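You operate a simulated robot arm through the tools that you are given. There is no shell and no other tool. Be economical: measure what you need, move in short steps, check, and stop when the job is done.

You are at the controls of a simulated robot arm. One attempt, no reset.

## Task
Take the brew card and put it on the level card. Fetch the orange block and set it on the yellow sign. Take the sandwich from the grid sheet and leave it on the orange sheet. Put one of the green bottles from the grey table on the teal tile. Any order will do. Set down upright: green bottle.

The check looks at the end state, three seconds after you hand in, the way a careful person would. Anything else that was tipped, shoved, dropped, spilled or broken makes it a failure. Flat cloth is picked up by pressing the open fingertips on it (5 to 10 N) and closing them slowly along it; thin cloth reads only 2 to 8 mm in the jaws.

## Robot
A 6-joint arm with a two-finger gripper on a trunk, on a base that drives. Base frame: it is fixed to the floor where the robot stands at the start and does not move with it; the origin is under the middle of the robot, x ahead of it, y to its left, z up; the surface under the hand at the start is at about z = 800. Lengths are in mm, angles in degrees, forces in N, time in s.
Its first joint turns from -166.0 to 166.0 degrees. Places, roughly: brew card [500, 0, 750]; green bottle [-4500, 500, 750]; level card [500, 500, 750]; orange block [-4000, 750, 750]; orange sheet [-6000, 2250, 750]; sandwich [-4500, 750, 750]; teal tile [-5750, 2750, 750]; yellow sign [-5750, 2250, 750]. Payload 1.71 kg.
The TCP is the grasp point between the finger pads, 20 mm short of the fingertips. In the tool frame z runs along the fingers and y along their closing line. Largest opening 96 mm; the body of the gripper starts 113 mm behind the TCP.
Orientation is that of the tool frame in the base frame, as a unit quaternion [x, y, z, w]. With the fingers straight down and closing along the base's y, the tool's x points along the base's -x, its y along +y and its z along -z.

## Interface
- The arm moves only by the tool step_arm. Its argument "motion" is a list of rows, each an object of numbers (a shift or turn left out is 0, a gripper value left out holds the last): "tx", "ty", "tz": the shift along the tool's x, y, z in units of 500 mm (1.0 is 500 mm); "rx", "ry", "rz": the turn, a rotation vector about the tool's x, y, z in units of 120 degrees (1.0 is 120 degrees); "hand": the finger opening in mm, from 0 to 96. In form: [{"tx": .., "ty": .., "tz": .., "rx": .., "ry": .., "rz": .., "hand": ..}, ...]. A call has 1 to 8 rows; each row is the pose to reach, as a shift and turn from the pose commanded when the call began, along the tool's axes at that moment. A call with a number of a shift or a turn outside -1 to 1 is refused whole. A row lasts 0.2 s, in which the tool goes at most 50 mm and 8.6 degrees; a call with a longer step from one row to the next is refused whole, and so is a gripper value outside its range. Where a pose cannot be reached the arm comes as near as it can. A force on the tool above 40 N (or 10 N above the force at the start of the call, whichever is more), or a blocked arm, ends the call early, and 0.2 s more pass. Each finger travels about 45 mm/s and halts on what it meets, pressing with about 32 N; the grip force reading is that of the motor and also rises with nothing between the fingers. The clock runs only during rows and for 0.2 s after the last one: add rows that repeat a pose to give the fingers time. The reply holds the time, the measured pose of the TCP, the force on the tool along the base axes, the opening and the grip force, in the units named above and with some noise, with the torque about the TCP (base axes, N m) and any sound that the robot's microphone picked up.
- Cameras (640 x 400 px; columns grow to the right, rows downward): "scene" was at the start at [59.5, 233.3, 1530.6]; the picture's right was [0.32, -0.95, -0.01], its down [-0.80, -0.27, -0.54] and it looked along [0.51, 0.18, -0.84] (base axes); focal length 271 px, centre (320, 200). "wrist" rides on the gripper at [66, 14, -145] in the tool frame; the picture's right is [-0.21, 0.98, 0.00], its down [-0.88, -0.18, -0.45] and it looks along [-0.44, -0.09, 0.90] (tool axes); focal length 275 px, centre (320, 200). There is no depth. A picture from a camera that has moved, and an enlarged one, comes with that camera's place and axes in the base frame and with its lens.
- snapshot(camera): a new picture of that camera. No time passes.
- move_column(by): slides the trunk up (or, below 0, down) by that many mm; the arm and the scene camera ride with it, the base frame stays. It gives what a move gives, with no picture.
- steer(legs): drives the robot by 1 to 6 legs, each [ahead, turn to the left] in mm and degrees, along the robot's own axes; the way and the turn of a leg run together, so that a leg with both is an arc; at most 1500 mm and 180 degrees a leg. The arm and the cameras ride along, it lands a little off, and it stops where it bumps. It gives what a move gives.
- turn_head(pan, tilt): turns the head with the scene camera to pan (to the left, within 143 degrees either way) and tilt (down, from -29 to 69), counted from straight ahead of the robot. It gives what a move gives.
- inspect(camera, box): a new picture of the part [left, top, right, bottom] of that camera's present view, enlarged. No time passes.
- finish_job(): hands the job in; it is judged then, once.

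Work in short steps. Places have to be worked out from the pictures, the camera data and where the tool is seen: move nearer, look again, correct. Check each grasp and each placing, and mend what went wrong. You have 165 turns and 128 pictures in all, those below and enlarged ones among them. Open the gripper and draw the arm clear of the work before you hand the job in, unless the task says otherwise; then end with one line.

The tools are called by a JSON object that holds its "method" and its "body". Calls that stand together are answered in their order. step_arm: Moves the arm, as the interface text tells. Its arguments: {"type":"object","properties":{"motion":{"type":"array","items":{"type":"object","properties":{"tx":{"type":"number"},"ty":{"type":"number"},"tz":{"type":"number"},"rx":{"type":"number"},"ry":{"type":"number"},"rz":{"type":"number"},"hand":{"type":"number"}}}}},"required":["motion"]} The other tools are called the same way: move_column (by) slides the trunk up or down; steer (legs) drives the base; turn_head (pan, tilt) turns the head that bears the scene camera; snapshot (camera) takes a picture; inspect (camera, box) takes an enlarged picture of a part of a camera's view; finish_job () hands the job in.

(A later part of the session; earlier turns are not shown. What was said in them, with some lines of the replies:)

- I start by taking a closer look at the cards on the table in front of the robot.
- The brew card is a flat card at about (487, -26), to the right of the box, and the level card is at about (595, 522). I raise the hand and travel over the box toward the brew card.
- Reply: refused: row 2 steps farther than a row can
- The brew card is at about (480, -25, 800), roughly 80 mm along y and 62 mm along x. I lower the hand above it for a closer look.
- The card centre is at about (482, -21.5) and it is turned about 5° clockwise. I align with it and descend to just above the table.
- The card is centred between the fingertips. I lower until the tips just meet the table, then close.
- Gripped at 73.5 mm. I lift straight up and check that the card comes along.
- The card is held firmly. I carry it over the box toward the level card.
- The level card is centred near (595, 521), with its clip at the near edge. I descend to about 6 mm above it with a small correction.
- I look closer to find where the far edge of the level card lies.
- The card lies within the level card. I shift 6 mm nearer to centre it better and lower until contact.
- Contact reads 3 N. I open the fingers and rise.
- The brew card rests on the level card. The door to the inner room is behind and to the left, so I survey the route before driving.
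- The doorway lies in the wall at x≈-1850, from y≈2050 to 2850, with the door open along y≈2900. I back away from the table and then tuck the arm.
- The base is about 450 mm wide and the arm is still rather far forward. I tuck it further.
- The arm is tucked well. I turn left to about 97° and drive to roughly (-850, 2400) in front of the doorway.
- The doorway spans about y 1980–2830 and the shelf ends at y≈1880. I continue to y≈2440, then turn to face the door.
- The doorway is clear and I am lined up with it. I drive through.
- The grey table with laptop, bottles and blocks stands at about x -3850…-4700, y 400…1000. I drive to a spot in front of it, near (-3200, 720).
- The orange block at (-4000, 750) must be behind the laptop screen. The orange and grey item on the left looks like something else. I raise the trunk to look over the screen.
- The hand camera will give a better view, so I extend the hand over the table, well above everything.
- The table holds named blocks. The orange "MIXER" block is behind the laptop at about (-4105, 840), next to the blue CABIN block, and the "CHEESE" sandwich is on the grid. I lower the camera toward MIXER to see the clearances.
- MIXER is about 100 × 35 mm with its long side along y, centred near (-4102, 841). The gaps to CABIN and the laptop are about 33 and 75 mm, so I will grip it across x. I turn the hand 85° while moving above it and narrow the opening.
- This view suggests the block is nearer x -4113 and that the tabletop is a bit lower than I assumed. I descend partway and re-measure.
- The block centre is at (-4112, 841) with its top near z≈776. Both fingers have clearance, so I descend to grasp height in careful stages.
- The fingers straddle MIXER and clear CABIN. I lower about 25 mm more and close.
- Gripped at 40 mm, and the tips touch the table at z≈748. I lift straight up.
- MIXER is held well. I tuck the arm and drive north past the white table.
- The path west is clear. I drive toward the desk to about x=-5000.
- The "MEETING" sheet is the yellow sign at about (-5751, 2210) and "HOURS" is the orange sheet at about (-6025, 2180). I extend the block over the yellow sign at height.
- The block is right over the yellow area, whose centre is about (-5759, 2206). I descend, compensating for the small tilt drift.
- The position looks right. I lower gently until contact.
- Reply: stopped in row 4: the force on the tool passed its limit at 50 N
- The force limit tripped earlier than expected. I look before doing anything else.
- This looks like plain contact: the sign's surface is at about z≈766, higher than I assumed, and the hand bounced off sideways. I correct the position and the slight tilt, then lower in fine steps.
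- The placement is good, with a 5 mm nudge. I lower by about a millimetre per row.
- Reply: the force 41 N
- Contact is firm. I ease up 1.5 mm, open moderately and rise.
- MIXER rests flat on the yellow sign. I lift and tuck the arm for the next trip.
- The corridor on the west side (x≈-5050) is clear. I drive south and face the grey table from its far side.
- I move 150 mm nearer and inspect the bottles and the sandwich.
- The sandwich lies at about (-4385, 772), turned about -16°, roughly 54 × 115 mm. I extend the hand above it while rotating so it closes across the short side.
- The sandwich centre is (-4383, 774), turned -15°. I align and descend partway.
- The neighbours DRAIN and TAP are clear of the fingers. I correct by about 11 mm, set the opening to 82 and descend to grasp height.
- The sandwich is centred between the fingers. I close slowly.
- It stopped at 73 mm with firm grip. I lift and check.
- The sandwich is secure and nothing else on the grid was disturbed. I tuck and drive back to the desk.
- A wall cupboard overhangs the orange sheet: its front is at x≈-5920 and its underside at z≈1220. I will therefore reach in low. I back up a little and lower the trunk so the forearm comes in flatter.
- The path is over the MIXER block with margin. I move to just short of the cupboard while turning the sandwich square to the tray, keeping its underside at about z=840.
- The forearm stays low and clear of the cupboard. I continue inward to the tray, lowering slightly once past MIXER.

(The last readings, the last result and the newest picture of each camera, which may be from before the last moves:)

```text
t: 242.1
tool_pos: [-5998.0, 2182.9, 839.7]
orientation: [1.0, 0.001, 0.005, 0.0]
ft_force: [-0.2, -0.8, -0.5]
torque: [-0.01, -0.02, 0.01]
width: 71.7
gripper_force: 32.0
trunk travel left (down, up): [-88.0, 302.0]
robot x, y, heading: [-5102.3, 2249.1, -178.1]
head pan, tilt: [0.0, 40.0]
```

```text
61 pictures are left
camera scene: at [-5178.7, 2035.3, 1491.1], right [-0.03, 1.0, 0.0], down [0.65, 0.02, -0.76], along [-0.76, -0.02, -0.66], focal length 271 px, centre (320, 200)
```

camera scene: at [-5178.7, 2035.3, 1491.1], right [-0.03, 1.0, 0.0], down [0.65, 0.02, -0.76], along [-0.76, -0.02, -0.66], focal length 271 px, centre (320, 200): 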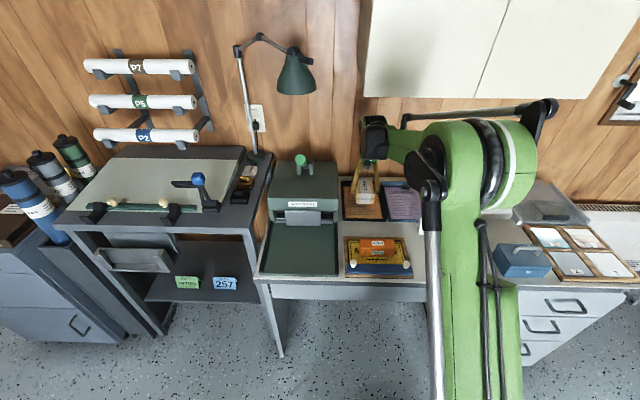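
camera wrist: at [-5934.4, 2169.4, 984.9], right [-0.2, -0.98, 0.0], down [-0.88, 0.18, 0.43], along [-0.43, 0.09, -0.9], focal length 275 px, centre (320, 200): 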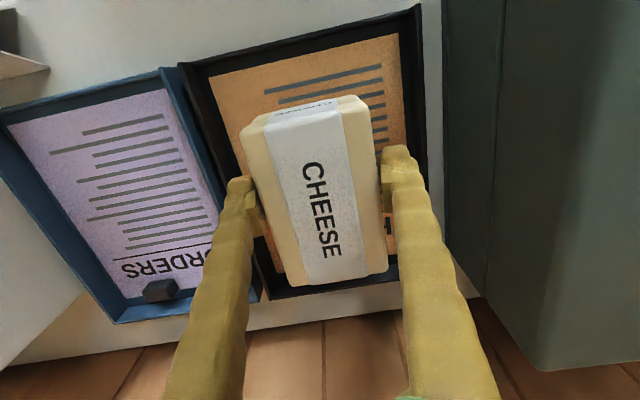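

The sandwich is centred over the orange sheet, which spans y 2114–2252 and starts at x≈-5925. I lower it.

{"method": "step_arm", "body": {"motion": [{"tx": -0.012, "tz": 0.03}, {"tx": -0.012, "tz": 0.06}, {"tx": -0.012, "tz": 0.075}, {"tx": -0.012, "tz": 0.082}, {"tx": -0.012, "tz": 0.082}]}}

{"method": "snapshot", "body": {"camera": "wrist"}}

```text
t: 243.3
tool_pos: [-6003.0, 2183.7, 798.9]
orientation: [1.0, 0.002, 0.005, 0.0]
ft_force: [0.3, 0.3, -1.5]
torque: [-0.02, 0.03, 0.04]
width: 71.7
gripper_force: 32.0
trunk travel left (down, up): [-88.0, 302.0]
robot x, y, heading: [-5102.1, 2246.0, -178.3]
head pan, tilt: [0.0, 40.0]
```

```text
60 pictures are left
camera wrist: at [-5939.5, 2169.6, 943.5], right [-0.2, -0.98, 0.0], down [-0.88, 0.18, 0.44], along [-0.43, 0.09, -0.9], focal length 275 px, centre (320, 200)
```

wrist: 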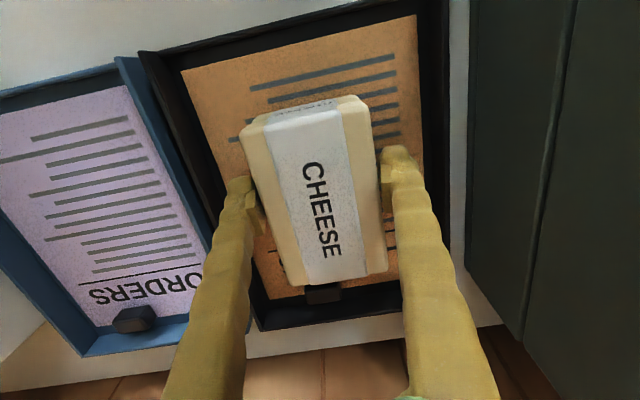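

{"method": "step_arm", "body": {"motion": [{"tz": 0.004}, {"tz": 0.008}, {"tz": 0.011}, {"tz": 0.014}, {"tz": 0.017}, {"tz": 0.02}]}}

```text
t: 244.4
tool_pos: [-5989.8, 2183.2, 807.4]
orientation: [1.0, 0.001, -0.003, 0.0]
ft_force: [0.5, -0.2, -0.5]
torque: [0.04, 0.08, 0.01]
width: 71.9
gripper_force: 32.3
trunk travel left (down, up): [-88.0, 302.0]
robot x, y, heading: [-5105.6, 2246.5, -178.3]
head pan, tilt: [0.0, 40.0]
stopped in row 5: the force on the tool passed its limit at 44 N (the readings are from after the stop); the commanded pose is now the measured one
```

Contact occurred at about TCP 792. I return over the spot and descend to just touch it.

{"method": "step_arm", "body": {"motion": [{"tx": -0.02}, {"tx": -0.02, "tz": 0.016}, {"tx": -0.02, "tz": 0.022}, {"tx": -0.02, "tz": 0.025}, {"tx": -0.02, "tz": 0.027}, {"tx": -0.02, "tz": 0.027}]}}

```text
t: 245.8
tool_pos: [-5989.5, 2183.0, 807.4]
orientation: [1.0, 0.001, -0.011, -0.001]
ft_force: [1.5, 0.8, -0.6]
torque: [0.0, 0.09, 0.0]
width: 71.8
gripper_force: 32.2
trunk travel left (down, up): [-88.0, 302.0]
robot x, y, heading: [-5108.5, 2250.3, -178.2]
head pan, tilt: [0.0, 40.0]
stopped in row 6: the force on the tool passed its limit at 40 N (the readings are from after the stop); the commanded pose is now the measured one
```

{"method": "step_arm", "body": {"motion": [{"ry": 0.01, "tx": -0.01}, {"ry": 0.01, "tx": -0.02}]}}

{"method": "inspect", "body": {"camera": "scene", "box": [320, 150, 440, 230]}}

{"method": "snapshot", "body": {"camera": "wrist"}}

```text
t: 246.4
tool_pos: [-6001.0, 2182.8, 805.4]
orientation: [1.0, 0.001, 0.001, 0.0]
ft_force: [0.4, 0.1, -1.3]
torque: [0.0, 0.0, 0.0]
width: 71.8
gripper_force: 31.3
trunk travel left (down, up): [-88.0, 302.0]
robot x, y, heading: [-5109.8, 2245.2, -178.4]
head pan, tilt: [0.0, 40.0]
```

```text
5.00 times, centred on (380, 190) of scene
camera zoom: at [-5178.7, 2035.3, 1491.0], right [-0.03, 1.0, 0.0], down [0.65, 0.02, -0.76], along [-0.76, -0.02, -0.66], focal length 1354 px, centre (20, 250)
```

zoom: 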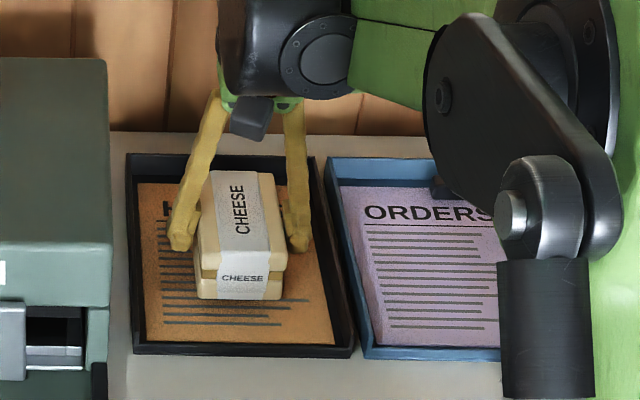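

```text
58 pictures are left
camera wrist: at [-5935.6, 2169.9, 949.6], right [-0.2, -0.98, 0.0], down [-0.88, 0.18, 0.44], along [-0.43, 0.09, -0.9], focal length 275 px, centre (320, 200)
```

wrist: 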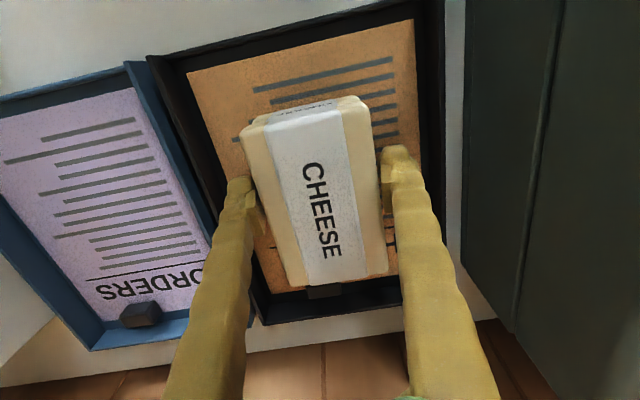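

It looks properly over the sheet. I descend in sub-millimetre steps near contact.

{"method": "step_arm", "body": {"motion": [{"tz": 0.01}, {"tz": 0.016}, {"tz": 0.019}, {"tz": 0.021}, {"tz": 0.021}]}}

```text
t: 247.6
tool_pos: [-6001.7, 2182.0, 794.6]
orientation: [1.0, 0.0, 0.001, 0.0]
ft_force: [-0.5, 0.3, -1.3]
torque: [0.01, -0.03, -0.01]
width: 71.8
gripper_force: 31.8
trunk travel left (down, up): [-88.0, 302.0]
robot x, y, heading: [-5104.0, 2249.5, -178.5]
head pan, tilt: [0.0, 40.0]
```

{"method": "step_arm", "body": {"motion": [{"tz": 0.0015}, {"tz": 0.003}, {"tz": 0.0045}, {"tz": 0.0045}]}}

```text
t: 248.6
tool_pos: [-6000.8, 2183.5, 794.5]
orientation: [1.0, 0.001, 0.0, 0.0]
ft_force: [-5.2, -2.1, 24.5]
torque: [-0.05, 0.38, 0.01]
width: 72.0
gripper_force: 31.7
trunk travel left (down, up): [-88.0, 302.0]
robot x, y, heading: [-5108.4, 2248.4, -178.4]
head pan, tilt: [0.0, 40.0]
```

Contact made. I ease up 1 mm, open, rise modestly and retreat from under the cupboard.

{"method": "step_arm", "body": {"motion": [{"tz": -0.002}, {"tz": -0.002, "hand": 78}, {"tz": -0.002, "hand": 84}, {"tz": -0.002, "hand": 84}, {"tz": -0.05}, {"tz": -0.11}, {"tz": -0.14}]}}

{"method": "step_arm", "body": {"motion": [{"tx": 0.08}, {"tx": 0.17}, {"tx": 0.26}, {"tx": 0.35}, {"tx": 0.44}, {"tx": 0.53}, {"tx": 0.62}, {"tx": 0.71}]}}

{"method": "snapshot", "body": {"camera": "scene"}}

```text
t: 250.2
tool_pos: [-6000.3, 2182.2, 863.1]
orientation: [1.0, 0.001, 0.001, 0.0]
ft_force: [0.9, -0.1, 1.1]
torque: [0.0, -0.02, 0.0]
width: 83.9
gripper_force: 0.0
trunk travel left (down, up): [-88.0, 302.0]
robot x, y, heading: [-5106.7, 2251.0, -178.1]
head pan, tilt: [0.0, 40.0]
```

```text
t: 252.0
tool_pos: [-5646.0, 2184.9, 861.7]
orientation: [1.0, 0.001, 0.001, -0.001]
ft_force: [-0.7, -0.5, -0.2]
torque: [-0.01, -0.05, 0.01]
width: 83.7
gripper_force: 0.1
trunk travel left (down, up): [-88.0, 302.0]
robot x, y, heading: [-5108.2, 2243.2, -178.4]
head pan, tilt: [0.0, 40.0]
```

```text
57 pictures are left
camera scene: at [-5178.7, 2035.3, 1491.0], right [-0.03, 1.0, 0.0], down [0.65, 0.02, -0.76], along [-0.76, -0.02, -0.65], focal length 271 px, centre (320, 200)
```

scene: 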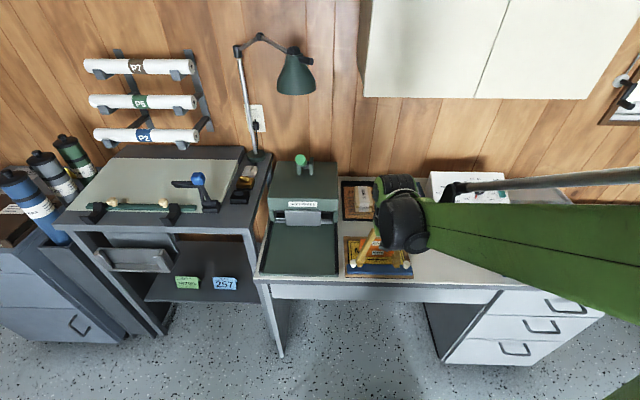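

I tuck the arm and look over the desk to confirm the sandwich and find the teal tile.

{"method": "step_arm", "body": {"motion": [{"tx": 0.08, "tz": -0.03}, {"tx": 0.16, "tz": -0.06}, {"tx": 0.24, "tz": -0.1}, {"tx": 0.32, "tz": -0.14}, {"tx": 0.4, "tz": -0.18}, {"tx": 0.46, "tz": -0.22, "ty": -0.06}, {"tx": 0.5, "tz": -0.26, "ty": -0.12}]}}

{"method": "turn_head", "body": {"pan": -20, "tilt": 40}}

{"method": "snapshot", "body": {"camera": "scene"}}

```text
t: 253.6
tool_pos: [-5391.1, 2243.9, 993.4]
orientation: [1.0, 0.0, -0.001, 0.001]
ft_force: [0.6, 0.1, -0.6]
torque: [-0.01, -0.02, -0.01]
width: 83.9
gripper_force: 0.0
trunk travel left (down, up): [-88.0, 302.0]
robot x, y, heading: [-5105.5, 2245.8, -178.3]
head pan, tilt: [0.0, 40.0]
```

```text
t: 254.4
tool_pos: [-5392.8, 2243.2, 992.4]
orientation: [1.0, 0.001, 0.0, 0.0]
ft_force: [-0.3, -0.4, -0.2]
torque: [-0.01, 0.03, -0.02]
width: 83.7
gripper_force: 0.1
trunk travel left (down, up): [-88.0, 302.0]
robot x, y, heading: [-5103.8, 2248.1, -178.2]
head pan, tilt: [-20.0, 40.0]
```

```text
56 pictures are left
camera scene: at [-5169.7, 2064.6, 1491.3], right [0.31, 0.95, 0.0], down [0.62, -0.2, -0.76], along [-0.72, 0.24, -0.65], focal length 271 px, centre (320, 200)
```

scene: 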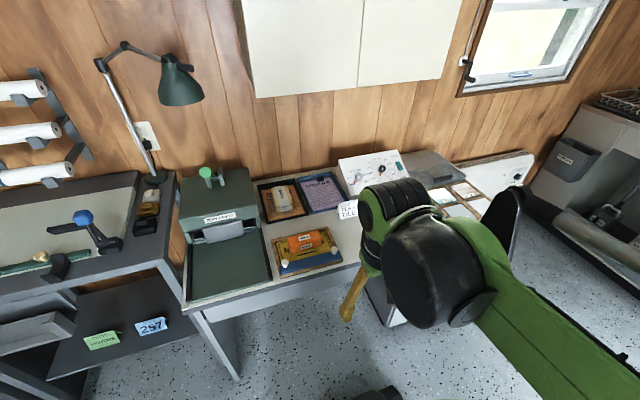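

MIXER and the sandwich sit well. I drive back to the grey table for a bottle.

{"method": "steer", "body": {"legs": [[0, 92], [1500, 0], [150, 0], [0, 88]]}}

{"method": "turn_head", "body": {"pan": -5, "tilt": 40}}

{"method": "snapshot", "body": {"camera": "scene"}}

```text
t: 277.1
tool_pos: [-4846.5, 604.6, 995.1]
orientation: [0.046, 0.999, 0.001, 0.005]
ft_force: [-0.9, 0.1, -1.2]
torque: [-0.03, -0.15, -0.02]
width: 84.2
gripper_force: 0.1
trunk travel left (down, up): [-88.0, 302.0]
robot x, y, heading: [-5122.1, 626.9, -3.8]
head pan, tilt: [-20.0, 40.0]
```

```text
t: 277.9
tool_pos: [-4843.4, 605.4, 994.2]
orientation: [0.047, 0.999, 0.001, 0.003]
ft_force: [1.2, -0.1, -1.5]
torque: [0.02, 0.16, -0.04]
width: 84.0
gripper_force: 0.0
trunk travel left (down, up): [-88.0, 302.0]
robot x, y, heading: [-5120.3, 624.7, -4.0]
head pan, tilt: [-5.0, 40.0]
```

```text
55 pictures are left
camera scene: at [-5074.8, 827.4, 1492.7], right [-0.15, -0.99, 0.0], down [-0.62, 0.1, -0.78], along [0.77, -0.12, -0.63], focal length 271 px, centre (320, 200)
```

scene: 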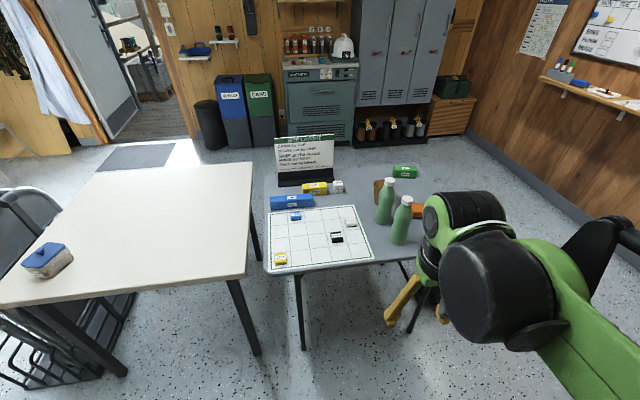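

{"method": "inspect", "body": {"camera": "scene", "box": [340, 150, 460, 270]}}

```text
3.33 times, centred on (400, 210) of scene
camera zoom: at [-5074.8, 827.4, 1492.7], right [-0.15, -0.99, 0.0], down [-0.62, 0.1, -0.78], along [0.77, -0.12, -0.63], focal length 902 px, centre (53, 167)
```

zoom: 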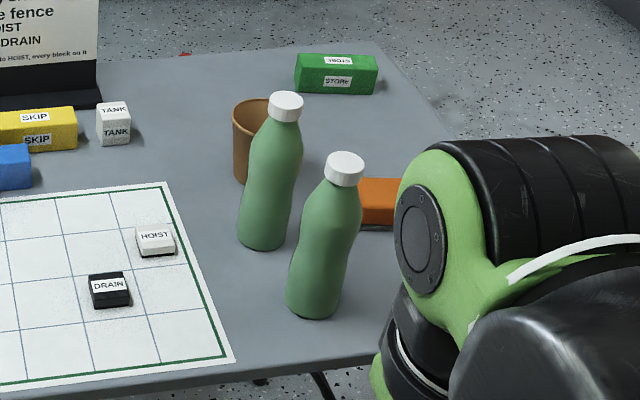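

I target the nearer bottle at about (-4439, 437), roughly 200 mm tall with its cap at z≈950. I move above it at a safe height.

{"method": "step_arm", "body": {"motion": [{"tz": -0.09, "hand": 94}, {"tz": -0.18, "tx": -0.03}, {"tz": -0.2, "tx": -0.12, "ty": -0.02}, {"tz": -0.2, "tx": -0.21, "ty": -0.05}, {"tz": -0.2, "tx": -0.3, "ty": -0.08}, {"tz": -0.2, "tx": -0.39, "ty": -0.11}, {"tz": -0.2, "tx": -0.48, "ty": -0.14}, {"tz": -0.2, "tx": -0.57, "ty": -0.17}]}}

{"method": "step_arm", "body": {"motion": [{"tx": -0.08, "ty": -0.03}, {"tx": -0.16, "ty": -0.055}, {"tx": -0.2, "ty": -0.07}]}}

{"method": "snapshot", "body": {"camera": "wrist"}}

```text
t: 279.7
tool_pos: [-4551.7, 492.8, 1085.2]
orientation: [0.046, 0.999, 0.0, -0.003]
ft_force: [-0.1, 0.2, 0.6]
torque: [0.01, -0.11, 0.03]
width: 94.0
gripper_force: 0.1
trunk travel left (down, up): [-88.0, 302.0]
robot x, y, heading: [-5122.6, 625.8, -3.7]
head pan, tilt: [-5.0, 40.0]
```

```text
t: 280.5
tool_pos: [-4452.7, 446.9, 1084.0]
orientation: [0.048, 0.999, 0.0, -0.005]
ft_force: [-0.4, -0.3, -1.0]
torque: [-0.01, 0.0, 0.02]
width: 94.0
gripper_force: 0.1
trunk travel left (down, up): [-88.0, 302.0]
robot x, y, heading: [-5118.7, 624.2, -3.9]
head pan, tilt: [-5.0, 40.0]
```

```text
53 pictures are left
camera wrist: at [-4515.0, 467.3, 1230.1], right [0.3, 0.95, 0.0], down [0.86, -0.27, 0.44], along [0.42, -0.13, -0.9], focal length 275 px, centre (320, 200)
```

wrist: 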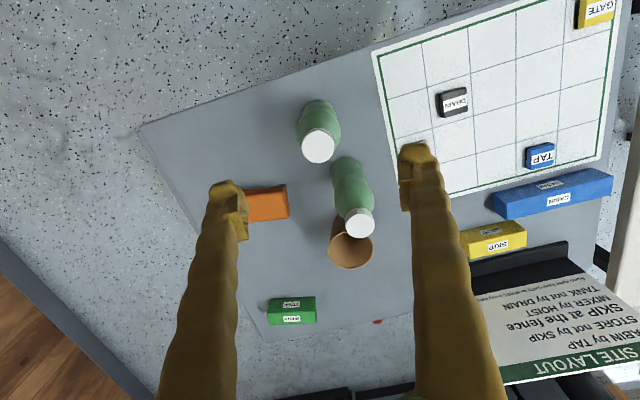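

The bottle axis is at (-4444, 443). I centre and descend around it.

{"method": "step_arm", "body": {"motion": [{"tx": -0.018, "ty": -0.006}, {"tx": -0.018, "ty": -0.006, "tz": 0.08}, {"tx": -0.018, "ty": -0.006, "tz": 0.15}, {"tx": -0.018, "ty": -0.006, "tz": 0.2}, {"tx": -0.018, "ty": -0.006, "tz": 0.2}]}}

{"method": "snapshot", "body": {"camera": "wrist"}}

```text
t: 281.7
tool_pos: [-4446.1, 442.7, 985.1]
orientation: [0.046, 0.999, 0.0, -0.004]
ft_force: [-0.4, -1.0, -0.5]
torque: [-0.01, 0.01, -0.02]
width: 93.8
gripper_force: 0.1
trunk travel left (down, up): [-88.0, 302.0]
robot x, y, heading: [-5120.7, 625.9, -3.8]
head pan, tilt: [-5.0, 40.0]
```

```text
52 pictures are left
camera wrist: at [-4509.5, 462.7, 1130.6], right [0.3, 0.96, 0.0], down [0.86, -0.27, 0.44], along [0.42, -0.13, -0.9], focal length 275 px, centre (320, 200)
```

wrist: 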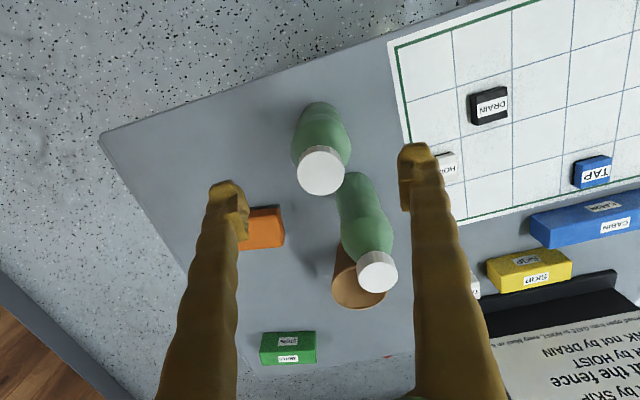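

Aligned. I descend to grasp height.

{"method": "step_arm", "body": {"motion": [{"tz": 0.07}, {"tz": 0.14}, {"tz": 0.2}, {"tz": 0.236}, {"tz": 0.236}]}}

{"method": "snapshot", "body": {"camera": "wrist"}}

{"method": "snapshot", "body": {"camera": "scene"}}

```text
t: 282.9
tool_pos: [-4445.5, 442.7, 868.5]
orientation: [0.046, 0.999, 0.001, -0.004]
ft_force: [1.3, 0.6, 0.0]
torque: [0.03, 0.01, 0.01]
width: 93.9
gripper_force: 0.1
trunk travel left (down, up): [-88.0, 302.0]
robot x, y, heading: [-5117.4, 625.1, -3.7]
head pan, tilt: [-5.0, 40.0]
```

```text
51 pictures are left
camera wrist: at [-4509.8, 462.4, 1012.5], right [0.3, 0.96, 0.0], down [0.86, -0.27, 0.44], along [0.42, -0.13, -0.9], focal length 275 px, centre (320, 200)
```

wrist: 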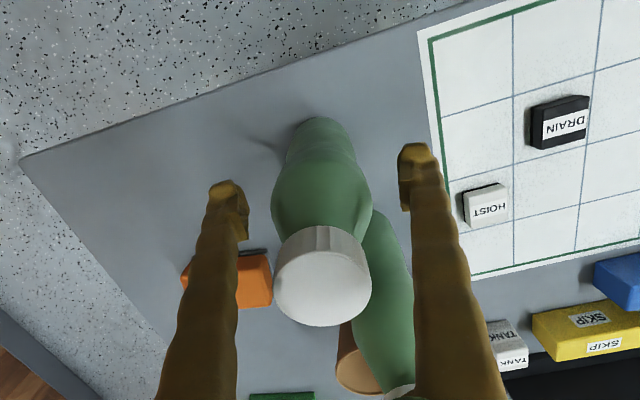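

```text
50 pictures are left
camera scene: at [-5029.9, 824.5, 1491.1], right [-0.15, -0.99, 0.0], down [-0.65, 0.1, -0.76], along [0.75, -0.12, -0.65], focal length 271 px, centre (320, 200)
```

scene: 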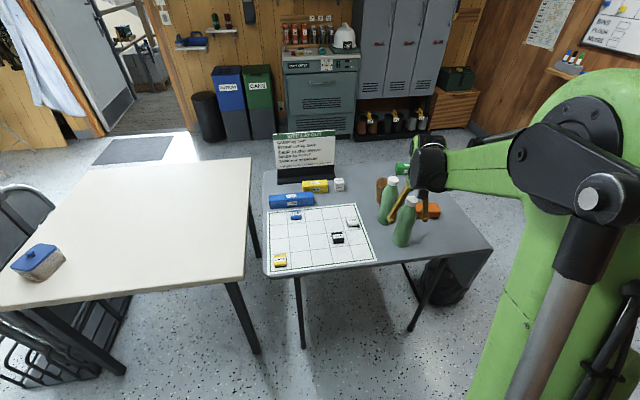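

The fingers straddle the bottle. I close slowly.

{"method": "step_arm", "body": {"motion": [{"hand": 84}, {"hand": 75}, {"hand": 66}, {"hand": 58}, {"hand": 50}, {"hand": 44}, {"hand": 44}]}}

{"method": "step_arm", "body": {"motion": [{"tz": -0.02}, {"tz": -0.06}, {"tz": -0.12}]}}

{"method": "snapshot", "body": {"camera": "wrist"}}

{"method": "inspect", "body": {"camera": "scene", "box": [340, 130, 480, 270]}}

```text
t: 284.5
tool_pos: [-4447.2, 443.4, 868.3]
orientation: [0.047, 0.999, 0.0, -0.004]
ft_force: [1.1, 0.1, 0.8]
torque: [0.04, -0.08, 0.0]
width: 58.9
gripper_force: 32.3
trunk travel left (down, up): [-88.0, 302.0]
robot x, y, heading: [-5124.5, 629.0, -3.9]
head pan, tilt: [-5.0, 40.0]
```

```text
t: 285.3
tool_pos: [-4444.3, 445.1, 927.8]
orientation: [0.047, 0.999, 0.0, -0.004]
ft_force: [0.2, -0.3, -0.6]
torque: [0.03, 0.02, -0.04]
width: 59.0
gripper_force: 31.7
trunk travel left (down, up): [-88.0, 302.0]
robot x, y, heading: [-5117.2, 627.4, -3.7]
head pan, tilt: [-5.0, 40.0]
```

```text
49 pictures are left
camera wrist: at [-4507.6, 464.8, 1072.1], right [0.3, 0.96, 0.0], down [0.86, -0.27, 0.44], along [0.42, -0.13, -0.9], focal length 275 px, centre (320, 200)
```

wrist: 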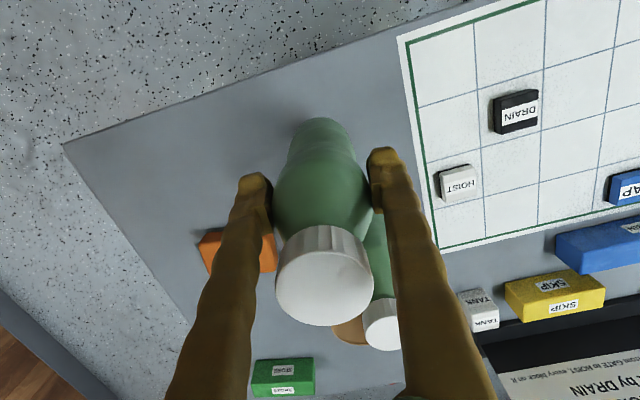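

```text
2.86 times, centred on (410, 200) of scene
camera zoom: at [-5029.6, 824.3, 1491.1], right [-0.15, -0.99, 0.0], down [-0.65, 0.1, -0.76], along [0.75, -0.12, -0.65], focal length 773 px, centre (63, 200)
```

zoom: 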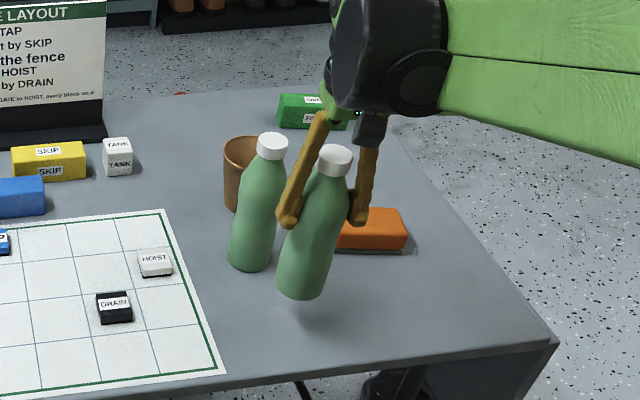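

The bottle is held upright and the other one is undisturbed. I raise it, tuck, and drive to the desk.

{"method": "step_arm", "body": {"motion": [{"tz": -0.09}, {"tz": -0.17, "tx": 0.03}, {"tz": -0.2, "tx": 0.11, "ty": 0.02}, {"tz": -0.2, "tx": 0.2, "ty": 0.05}, {"tz": -0.2, "tx": 0.29, "ty": 0.08}, {"tz": -0.2, "tx": 0.38, "ty": 0.11}, {"tz": -0.2, "tx": 0.47, "ty": 0.14}, {"tz": -0.2, "tx": 0.56, "ty": 0.17}]}}

{"method": "step_arm", "body": {"motion": [{"tx": 0.08, "ty": 0.03}, {"tx": 0.16, "ty": 0.06}, {"tx": 0.24, "ty": 0.08}]}}

{"method": "steer", "body": {"legs": [[0, 97], [1500, 0], [500, 0], [0, 87]]}}

{"method": "turn_head", "body": {"pan": 0, "tilt": 40}}

{"method": "snapshot", "body": {"camera": "scene"}}

```text
t: 287.1
tool_pos: [-4721.7, 554.1, 1029.5]
orientation: [0.047, 0.999, 0.001, -0.002]
ft_force: [-0.6, -0.7, -0.8]
torque: [0.05, -0.05, 0.03]
width: 59.0
gripper_force: 32.3
trunk travel left (down, up): [-88.0, 302.0]
robot x, y, heading: [-5118.0, 624.6, -3.7]
head pan, tilt: [-5.0, 40.0]
```

```text
t: 287.9
tool_pos: [-4844.8, 607.5, 1032.4]
orientation: [0.046, 0.999, -0.001, 0.0]
ft_force: [0.6, -1.1, -1.8]
torque: [0.01, 0.1, 0.0]
width: 58.9
gripper_force: 32.0
trunk travel left (down, up): [-88.0, 302.0]
robot x, y, heading: [-5121.5, 628.0, -3.6]
head pan, tilt: [-5.0, 40.0]
```

```text
t: 313.4
tool_pos: [-5492.7, 2632.4, 1029.8]
orientation: [0.999, -0.031, 0.005, 0.001]
ft_force: [0.0, -0.1, -1.0]
torque: [-0.04, -0.03, 0.01]
width: 57.3
gripper_force: 31.7
trunk travel left (down, up): [-88.0, 302.0]
robot x, y, heading: [-5202.5, 2621.6, 178.1]
head pan, tilt: [-5.0, 40.0]
```

```text
t: 314.0
tool_pos: [-5489.1, 2631.2, 1031.2]
orientation: [1.0, -0.031, 0.002, 0.0]
ft_force: [-0.4, 0.5, 0.3]
torque: [-0.01, 0.03, 0.02]
width: 57.4
gripper_force: 31.7
trunk travel left (down, up): [-88.0, 302.0]
robot x, y, heading: [-5203.8, 2624.9, 178.1]
head pan, tilt: [0.0, 40.0]
```

```text
47 pictures are left
camera scene: at [-5272.9, 2414.1, 1491.9], right [0.03, 1.0, 0.0], down [0.65, -0.02, -0.76], along [-0.76, 0.03, -0.65], focal length 271 px, centre (320, 200)
```

scene: 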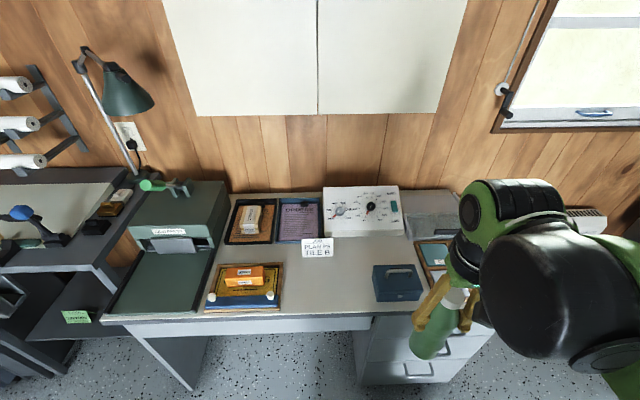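

{"method": "inspect", "body": {"camera": "scene", "box": [360, 190, 500, 370]}}

{"method": "snapshot", "body": {"camera": "wrist"}}

```text
2.22 times, centred on (430, 280) of scene
camera zoom: at [-5272.9, 2414.1, 1491.9], right [0.03, 1.0, 0.0], down [0.65, -0.02, -0.76], along [-0.76, 0.03, -0.65], focal length 602 px, centre (76, 22)
```

zoom: 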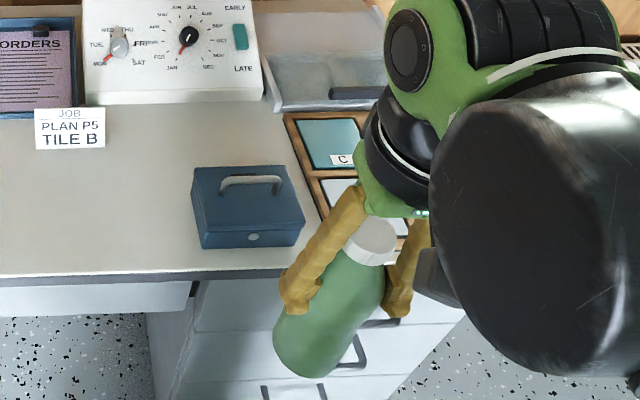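

```text
45 pictures are left
camera wrist: at [-5424.6, 2614.1, 1175.8], right [-0.27, -0.96, 0.0], down [-0.86, 0.24, 0.44], along [-0.43, 0.12, -0.9], focal length 275 px, centre (320, 200)
```

wrist: 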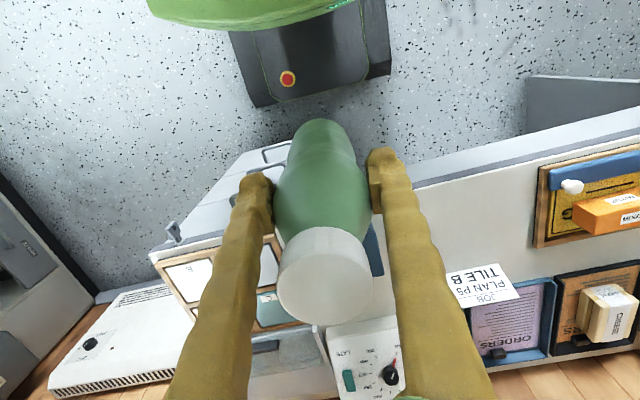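

The teal tile is the one labelled "C" at the far left of the tile tray, about (-5830, 2822). I bring the bottle toward it at height.

{"method": "step_arm", "body": {"motion": [{"tx": -0.08, "ty": -0.04}, {"tx": -0.16, "ty": -0.08}, {"tx": -0.24, "ty": -0.12}, {"tx": -0.32, "ty": -0.16}, {"tx": -0.4, "ty": -0.2}, {"tx": -0.48, "ty": -0.24}, {"tx": -0.56, "ty": -0.28}, {"tx": -0.62, "ty": -0.32}]}}

{"method": "snapshot", "body": {"camera": "wrist"}}

{"method": "snapshot", "body": {"camera": "scene"}}

```text
t: 315.8
tool_pos: [-5776.6, 2807.3, 1038.3]
orientation: [0.999, -0.032, -0.003, 0.0]
ft_force: [-0.1, -0.2, -0.3]
torque: [0.06, 0.03, 0.01]
width: 57.4
gripper_force: 31.7
trunk travel left (down, up): [-88.0, 302.0]
robot x, y, heading: [-5207.4, 2623.1, 178.1]
head pan, tilt: [0.0, 40.0]
```

```text
44 pictures are left
camera wrist: at [-5712.2, 2790.7, 1181.7], right [-0.27, -0.96, 0.0], down [-0.86, 0.24, 0.45], along [-0.43, 0.12, -0.89], focal length 275 px, centre (320, 200)
```

wrist: 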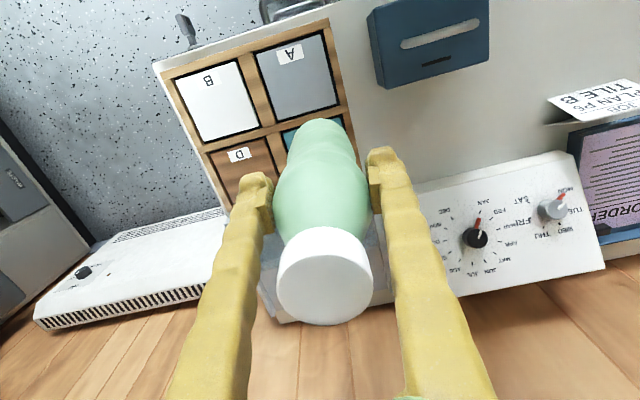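

```text
43 pictures are left
camera scene: at [-5290.4, 2414.4, 1491.0], right [0.03, 1.0, 0.0], down [0.65, -0.02, -0.76], along [-0.76, 0.03, -0.65], focal length 271 px, centre (320, 200)
```

scene: 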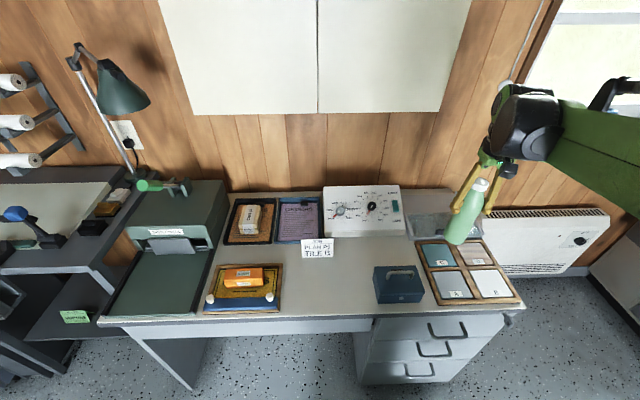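

{"method": "inspect", "body": {"camera": "scene", "box": [400, 220, 530, 310]}}

```text
4.44 times, centred on (465, 265) of scene
camera zoom: at [-5290.4, 2414.4, 1491.0], right [0.03, 1.0, 0.0], down [0.65, -0.02, -0.76], along [-0.76, 0.03, -0.65], focal length 1203 px, centre (-324, -89)
```

zoom: 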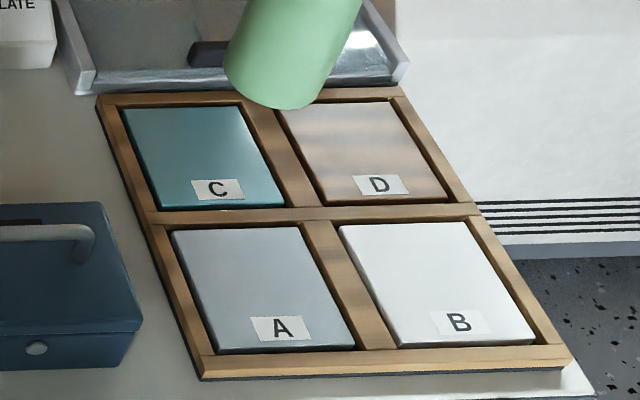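

Tile C is about 90 mm square, centred near (-5834, 2826) at z≈775. I move over it and lower until the bottle's base is about 40 mm above.

{"method": "step_arm", "body": {"motion": [{"tx": -0.05, "ty": -0.015}, {"tx": -0.1, "ty": -0.028}, {"tx": -0.117, "ty": -0.031, "tz": 0.06}, {"tx": -0.117, "ty": -0.031, "tz": 0.13}, {"tx": -0.117, "ty": -0.031, "tz": 0.196}, {"tx": -0.117, "ty": -0.031, "tz": 0.196}]}}

{"method": "inspect", "body": {"camera": "scene", "box": [400, 180, 530, 310]}}

{"method": "snapshot", "body": {"camera": "wrist"}}

```text
t: 317.2
tool_pos: [-5835.4, 2829.7, 940.3]
orientation: [1.0, -0.031, -0.003, 0.0]
ft_force: [-0.4, 0.6, 0.2]
torque: [0.01, 0.0, 0.0]
width: 57.3
gripper_force: 32.0
trunk travel left (down, up): [-88.0, 302.0]
robot x, y, heading: [-5208.3, 2624.6, 178.2]
head pan, tilt: [0.0, 40.0]
```

```text
3.08 times, centred on (465, 245) of scene
camera zoom: at [-5290.9, 2414.7, 1491.1], right [0.03, 1.0, 0.0], down [0.65, -0.02, -0.76], along [-0.76, 0.03, -0.65], focal length 833 px, centre (-126, 62)
```

zoom: 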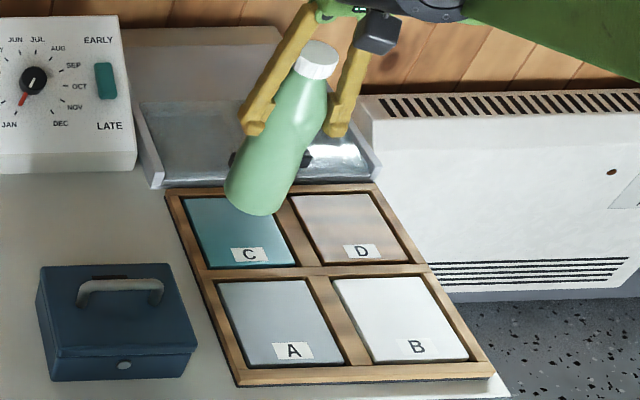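

```text
40 pictures are left
camera wrist: at [-5771.1, 2811.5, 1083.9], right [-0.27, -0.96, 0.0], down [-0.86, 0.24, 0.45], along [-0.43, 0.12, -0.89], focal length 275 px, centre (320, 200)
```

wrist: 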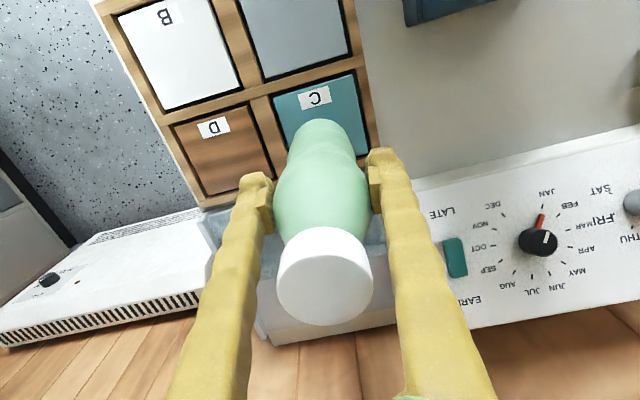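

The bottle hangs vertical and centred over tile C, whose centre is about (-5835, 2826). I lower it toward contact.

{"method": "step_arm", "body": {"motion": [{"ty": 0.006, "tz": 0.03}, {"ty": 0.006, "tz": 0.055}, {"ty": 0.006, "tz": 0.07}, {"ty": 0.006, "tz": 0.076}, {"ty": 0.006, "tz": 0.076}]}}

{"method": "inspect", "body": {"camera": "scene", "box": [400, 180, 530, 310]}}

```text
t: 318.4
tool_pos: [-5835.7, 2824.9, 899.3]
orientation: [0.999, -0.032, -0.003, 0.0]
ft_force: [-0.2, -0.7, 0.3]
torque: [0.02, 0.0, 0.03]
width: 57.0
gripper_force: 32.6
trunk travel left (down, up): [-88.0, 302.0]
robot x, y, heading: [-5202.6, 2624.7, 178.3]
head pan, tilt: [0.0, 40.0]
```

```text
3.08 times, centred on (465, 245) of scene
camera zoom: at [-5290.8, 2414.7, 1491.1], right [0.03, 1.0, 0.0], down [0.65, -0.02, -0.76], along [-0.76, 0.03, -0.65], focal length 833 px, centre (-126, 62)
```

zoom: 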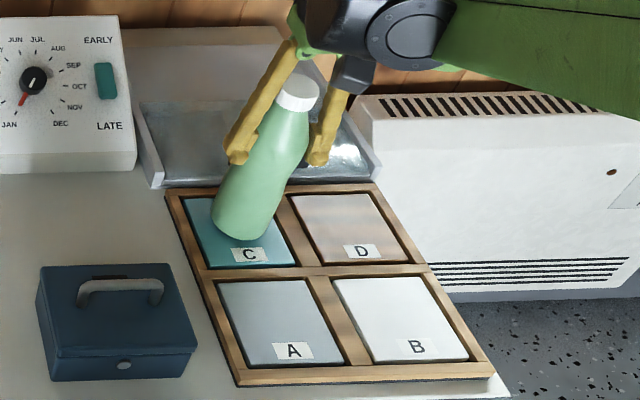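

{"method": "step_arm", "body": {"motion": [{"tz": 0.004}, {"tz": 0.007}, {"tz": 0.01}, {"tz": 0.01}]}}

```text
t: 319.4
tool_pos: [-5835.3, 2826.6, 896.2]
orientation: [0.999, -0.032, -0.004, 0.0]
ft_force: [0.1, 0.1, 7.3]
torque: [-0.06, -0.1, 0.01]
width: 57.2
gripper_force: 32.2
trunk travel left (down, up): [-88.0, 302.0]
robot x, y, heading: [-5203.6, 2623.1, 178.2]
head pan, tilt: [0.0, 40.0]
```

Contact at 7 N. I open the fingers gently.

{"method": "step_arm", "body": {"motion": [{"tz": -0.001, "hand": 60}, {"tz": -0.001, "hand": 66}, {"tz": -0.001, "hand": 74}, {"tz": -0.001, "hand": 84}, {"tz": -0.001, "hand": 92}, {"tz": -0.001, "hand": 92}]}}

{"method": "snapshot", "body": {"camera": "wrist"}}

{"method": "inspect", "body": {"camera": "scene", "box": [400, 180, 530, 310]}}

```text
t: 320.8
tool_pos: [-5836.2, 2825.2, 896.2]
orientation: [1.0, -0.032, -0.002, 0.001]
ft_force: [-0.8, -1.0, 0.2]
torque: [0.03, 0.01, 0.0]
width: 92.1
gripper_force: 0.1
trunk travel left (down, up): [-88.0, 302.0]
robot x, y, heading: [-5203.3, 2621.2, 178.1]
head pan, tilt: [0.0, 40.0]
```

```text
38 pictures are left
camera wrist: at [-5770.4, 2808.8, 1040.0], right [-0.27, -0.96, 0.0], down [-0.86, 0.24, 0.45], along [-0.43, 0.12, -0.89], focal length 275 px, centre (320, 200)
```

wrist: 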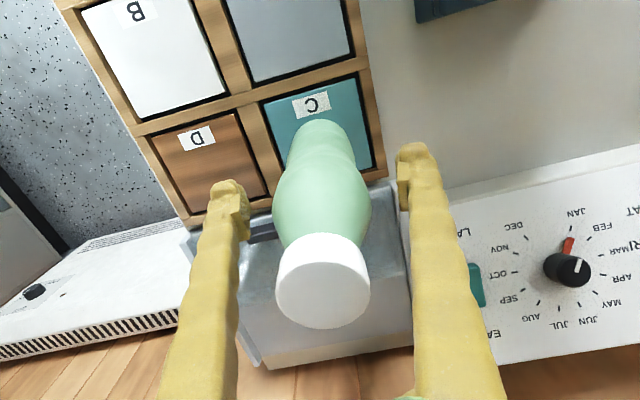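

```text
3.08 times, centred on (465, 245) of scene
camera zoom: at [-5290.8, 2414.7, 1491.1], right [0.03, 1.0, 0.0], down [0.65, -0.02, -0.76], along [-0.76, 0.03, -0.65], focal length 833 px, centre (-126, 62)
```

zoom: 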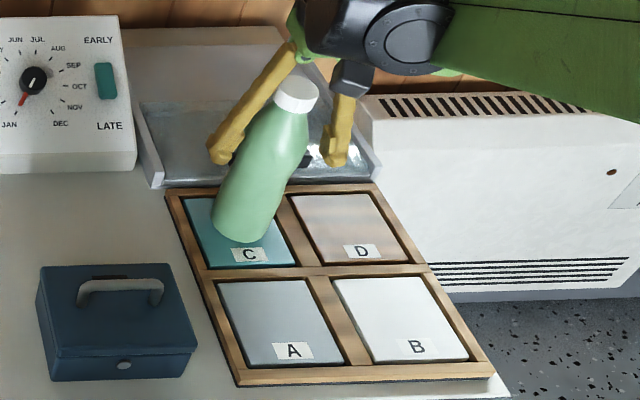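

The bottle stands upright on tile C. I rise straight up and retreat.

{"method": "step_arm", "body": {"motion": [{"tz": -0.06}, {"tz": -0.14}, {"tz": -0.22}, {"tz": -0.3}, {"tz": -0.3, "tx": 0.09}, {"tz": -0.3, "tx": 0.18}, {"tz": -0.3, "tx": 0.27}, {"tz": -0.3, "tx": 0.36}]}}

{"method": "step_arm", "body": {"motion": [{"tx": 0.09}, {"tx": 0.18, "ty": 0.03}, {"tx": 0.26, "ty": 0.07}, {"tx": 0.32, "ty": 0.12}]}}

{"method": "turn_head", "body": {"pan": -5, "tilt": 35}}

{"method": "snapshot", "body": {"camera": "scene"}}

{"method": "inspect", "body": {"camera": "scene", "box": [180, 150, 500, 330]}}

```text
t: 322.6
tool_pos: [-5651.0, 2811.2, 1043.7]
orientation: [1.0, -0.031, -0.004, 0.001]
ft_force: [0.2, 0.7, 0.1]
torque: [-0.03, 0.05, -0.04]
width: 91.5
gripper_force: 0.0
trunk travel left (down, up): [-88.0, 302.0]
robot x, y, heading: [-5204.1, 2623.0, 178.3]
head pan, tilt: [0.0, 40.0]
```

```text
t: 323.6
tool_pos: [-5492.3, 2743.3, 1044.7]
orientation: [0.999, -0.032, -0.006, 0.0]
ft_force: [-0.6, 0.8, -0.5]
torque: [-0.03, 0.02, -0.03]
width: 92.2
gripper_force: 0.1
trunk travel left (down, up): [-88.0, 302.0]
robot x, y, heading: [-5207.0, 2621.5, 177.9]
head pan, tilt: [0.0, 40.0]
```

```text
t: 324.3
tool_pos: [-5500.2, 2743.3, 1041.7]
orientation: [1.0, -0.031, -0.002, -0.001]
ft_force: [0.6, 0.4, -0.2]
torque: [0.01, 0.06, -0.01]
width: 92.1
gripper_force: 0.0
trunk travel left (down, up): [-88.0, 302.0]
robot x, y, heading: [-5200.9, 2621.0, 178.0]
head pan, tilt: [-5.0, 35.0]
```

```text
36 pictures are left
camera scene: at [-5293.2, 2422.3, 1498.5], right [0.12, 0.99, 0.0], down [0.58, -0.07, -0.81], along [-0.8, 0.1, -0.59], focal length 271 px, centre (320, 200)
```

scene: 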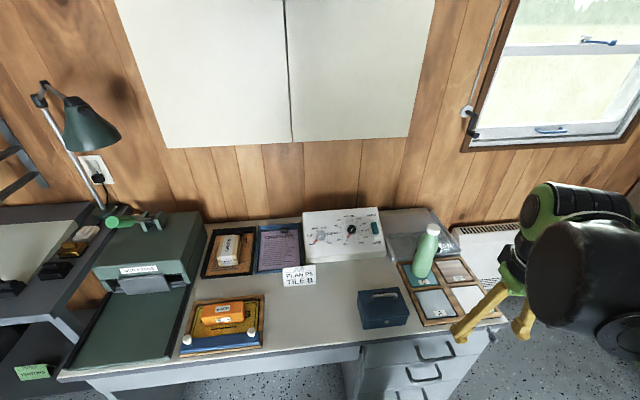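

```text
2.00 times, centred on (340, 240) of scene
camera zoom: at [-5293.2, 2422.3, 1498.5], right [0.12, 0.99, 0.0], down [0.58, -0.07, -0.81], along [-0.8, 0.1, -0.59], focal length 541 px, centre (280, 120)
```

zoom: 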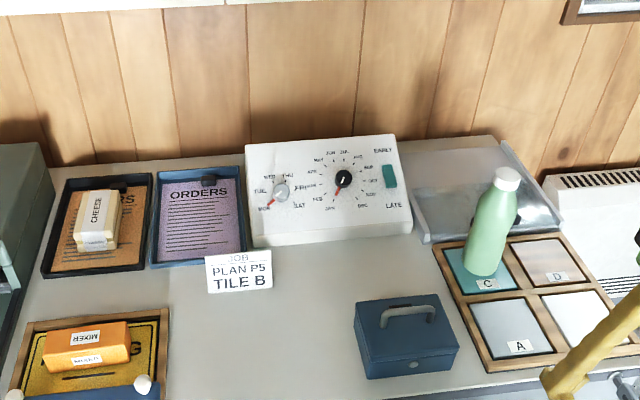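

All four items are in place: the bottle is upright on the teal tile, MIXER is on the yellow sign, the sandwich is on the orange sheet, and I checked the brew card on the level card earlier. The gripper is open and clear, so I hand in.

{"method": "finish_job", "body": {}}

```text
The job is handed in.
```

I placed all four items and handed the job in: the brew card is on the level card, the orange block on the yellow sign, the sandwich on the orange sheet, and a green bottle upright on the teal tile.
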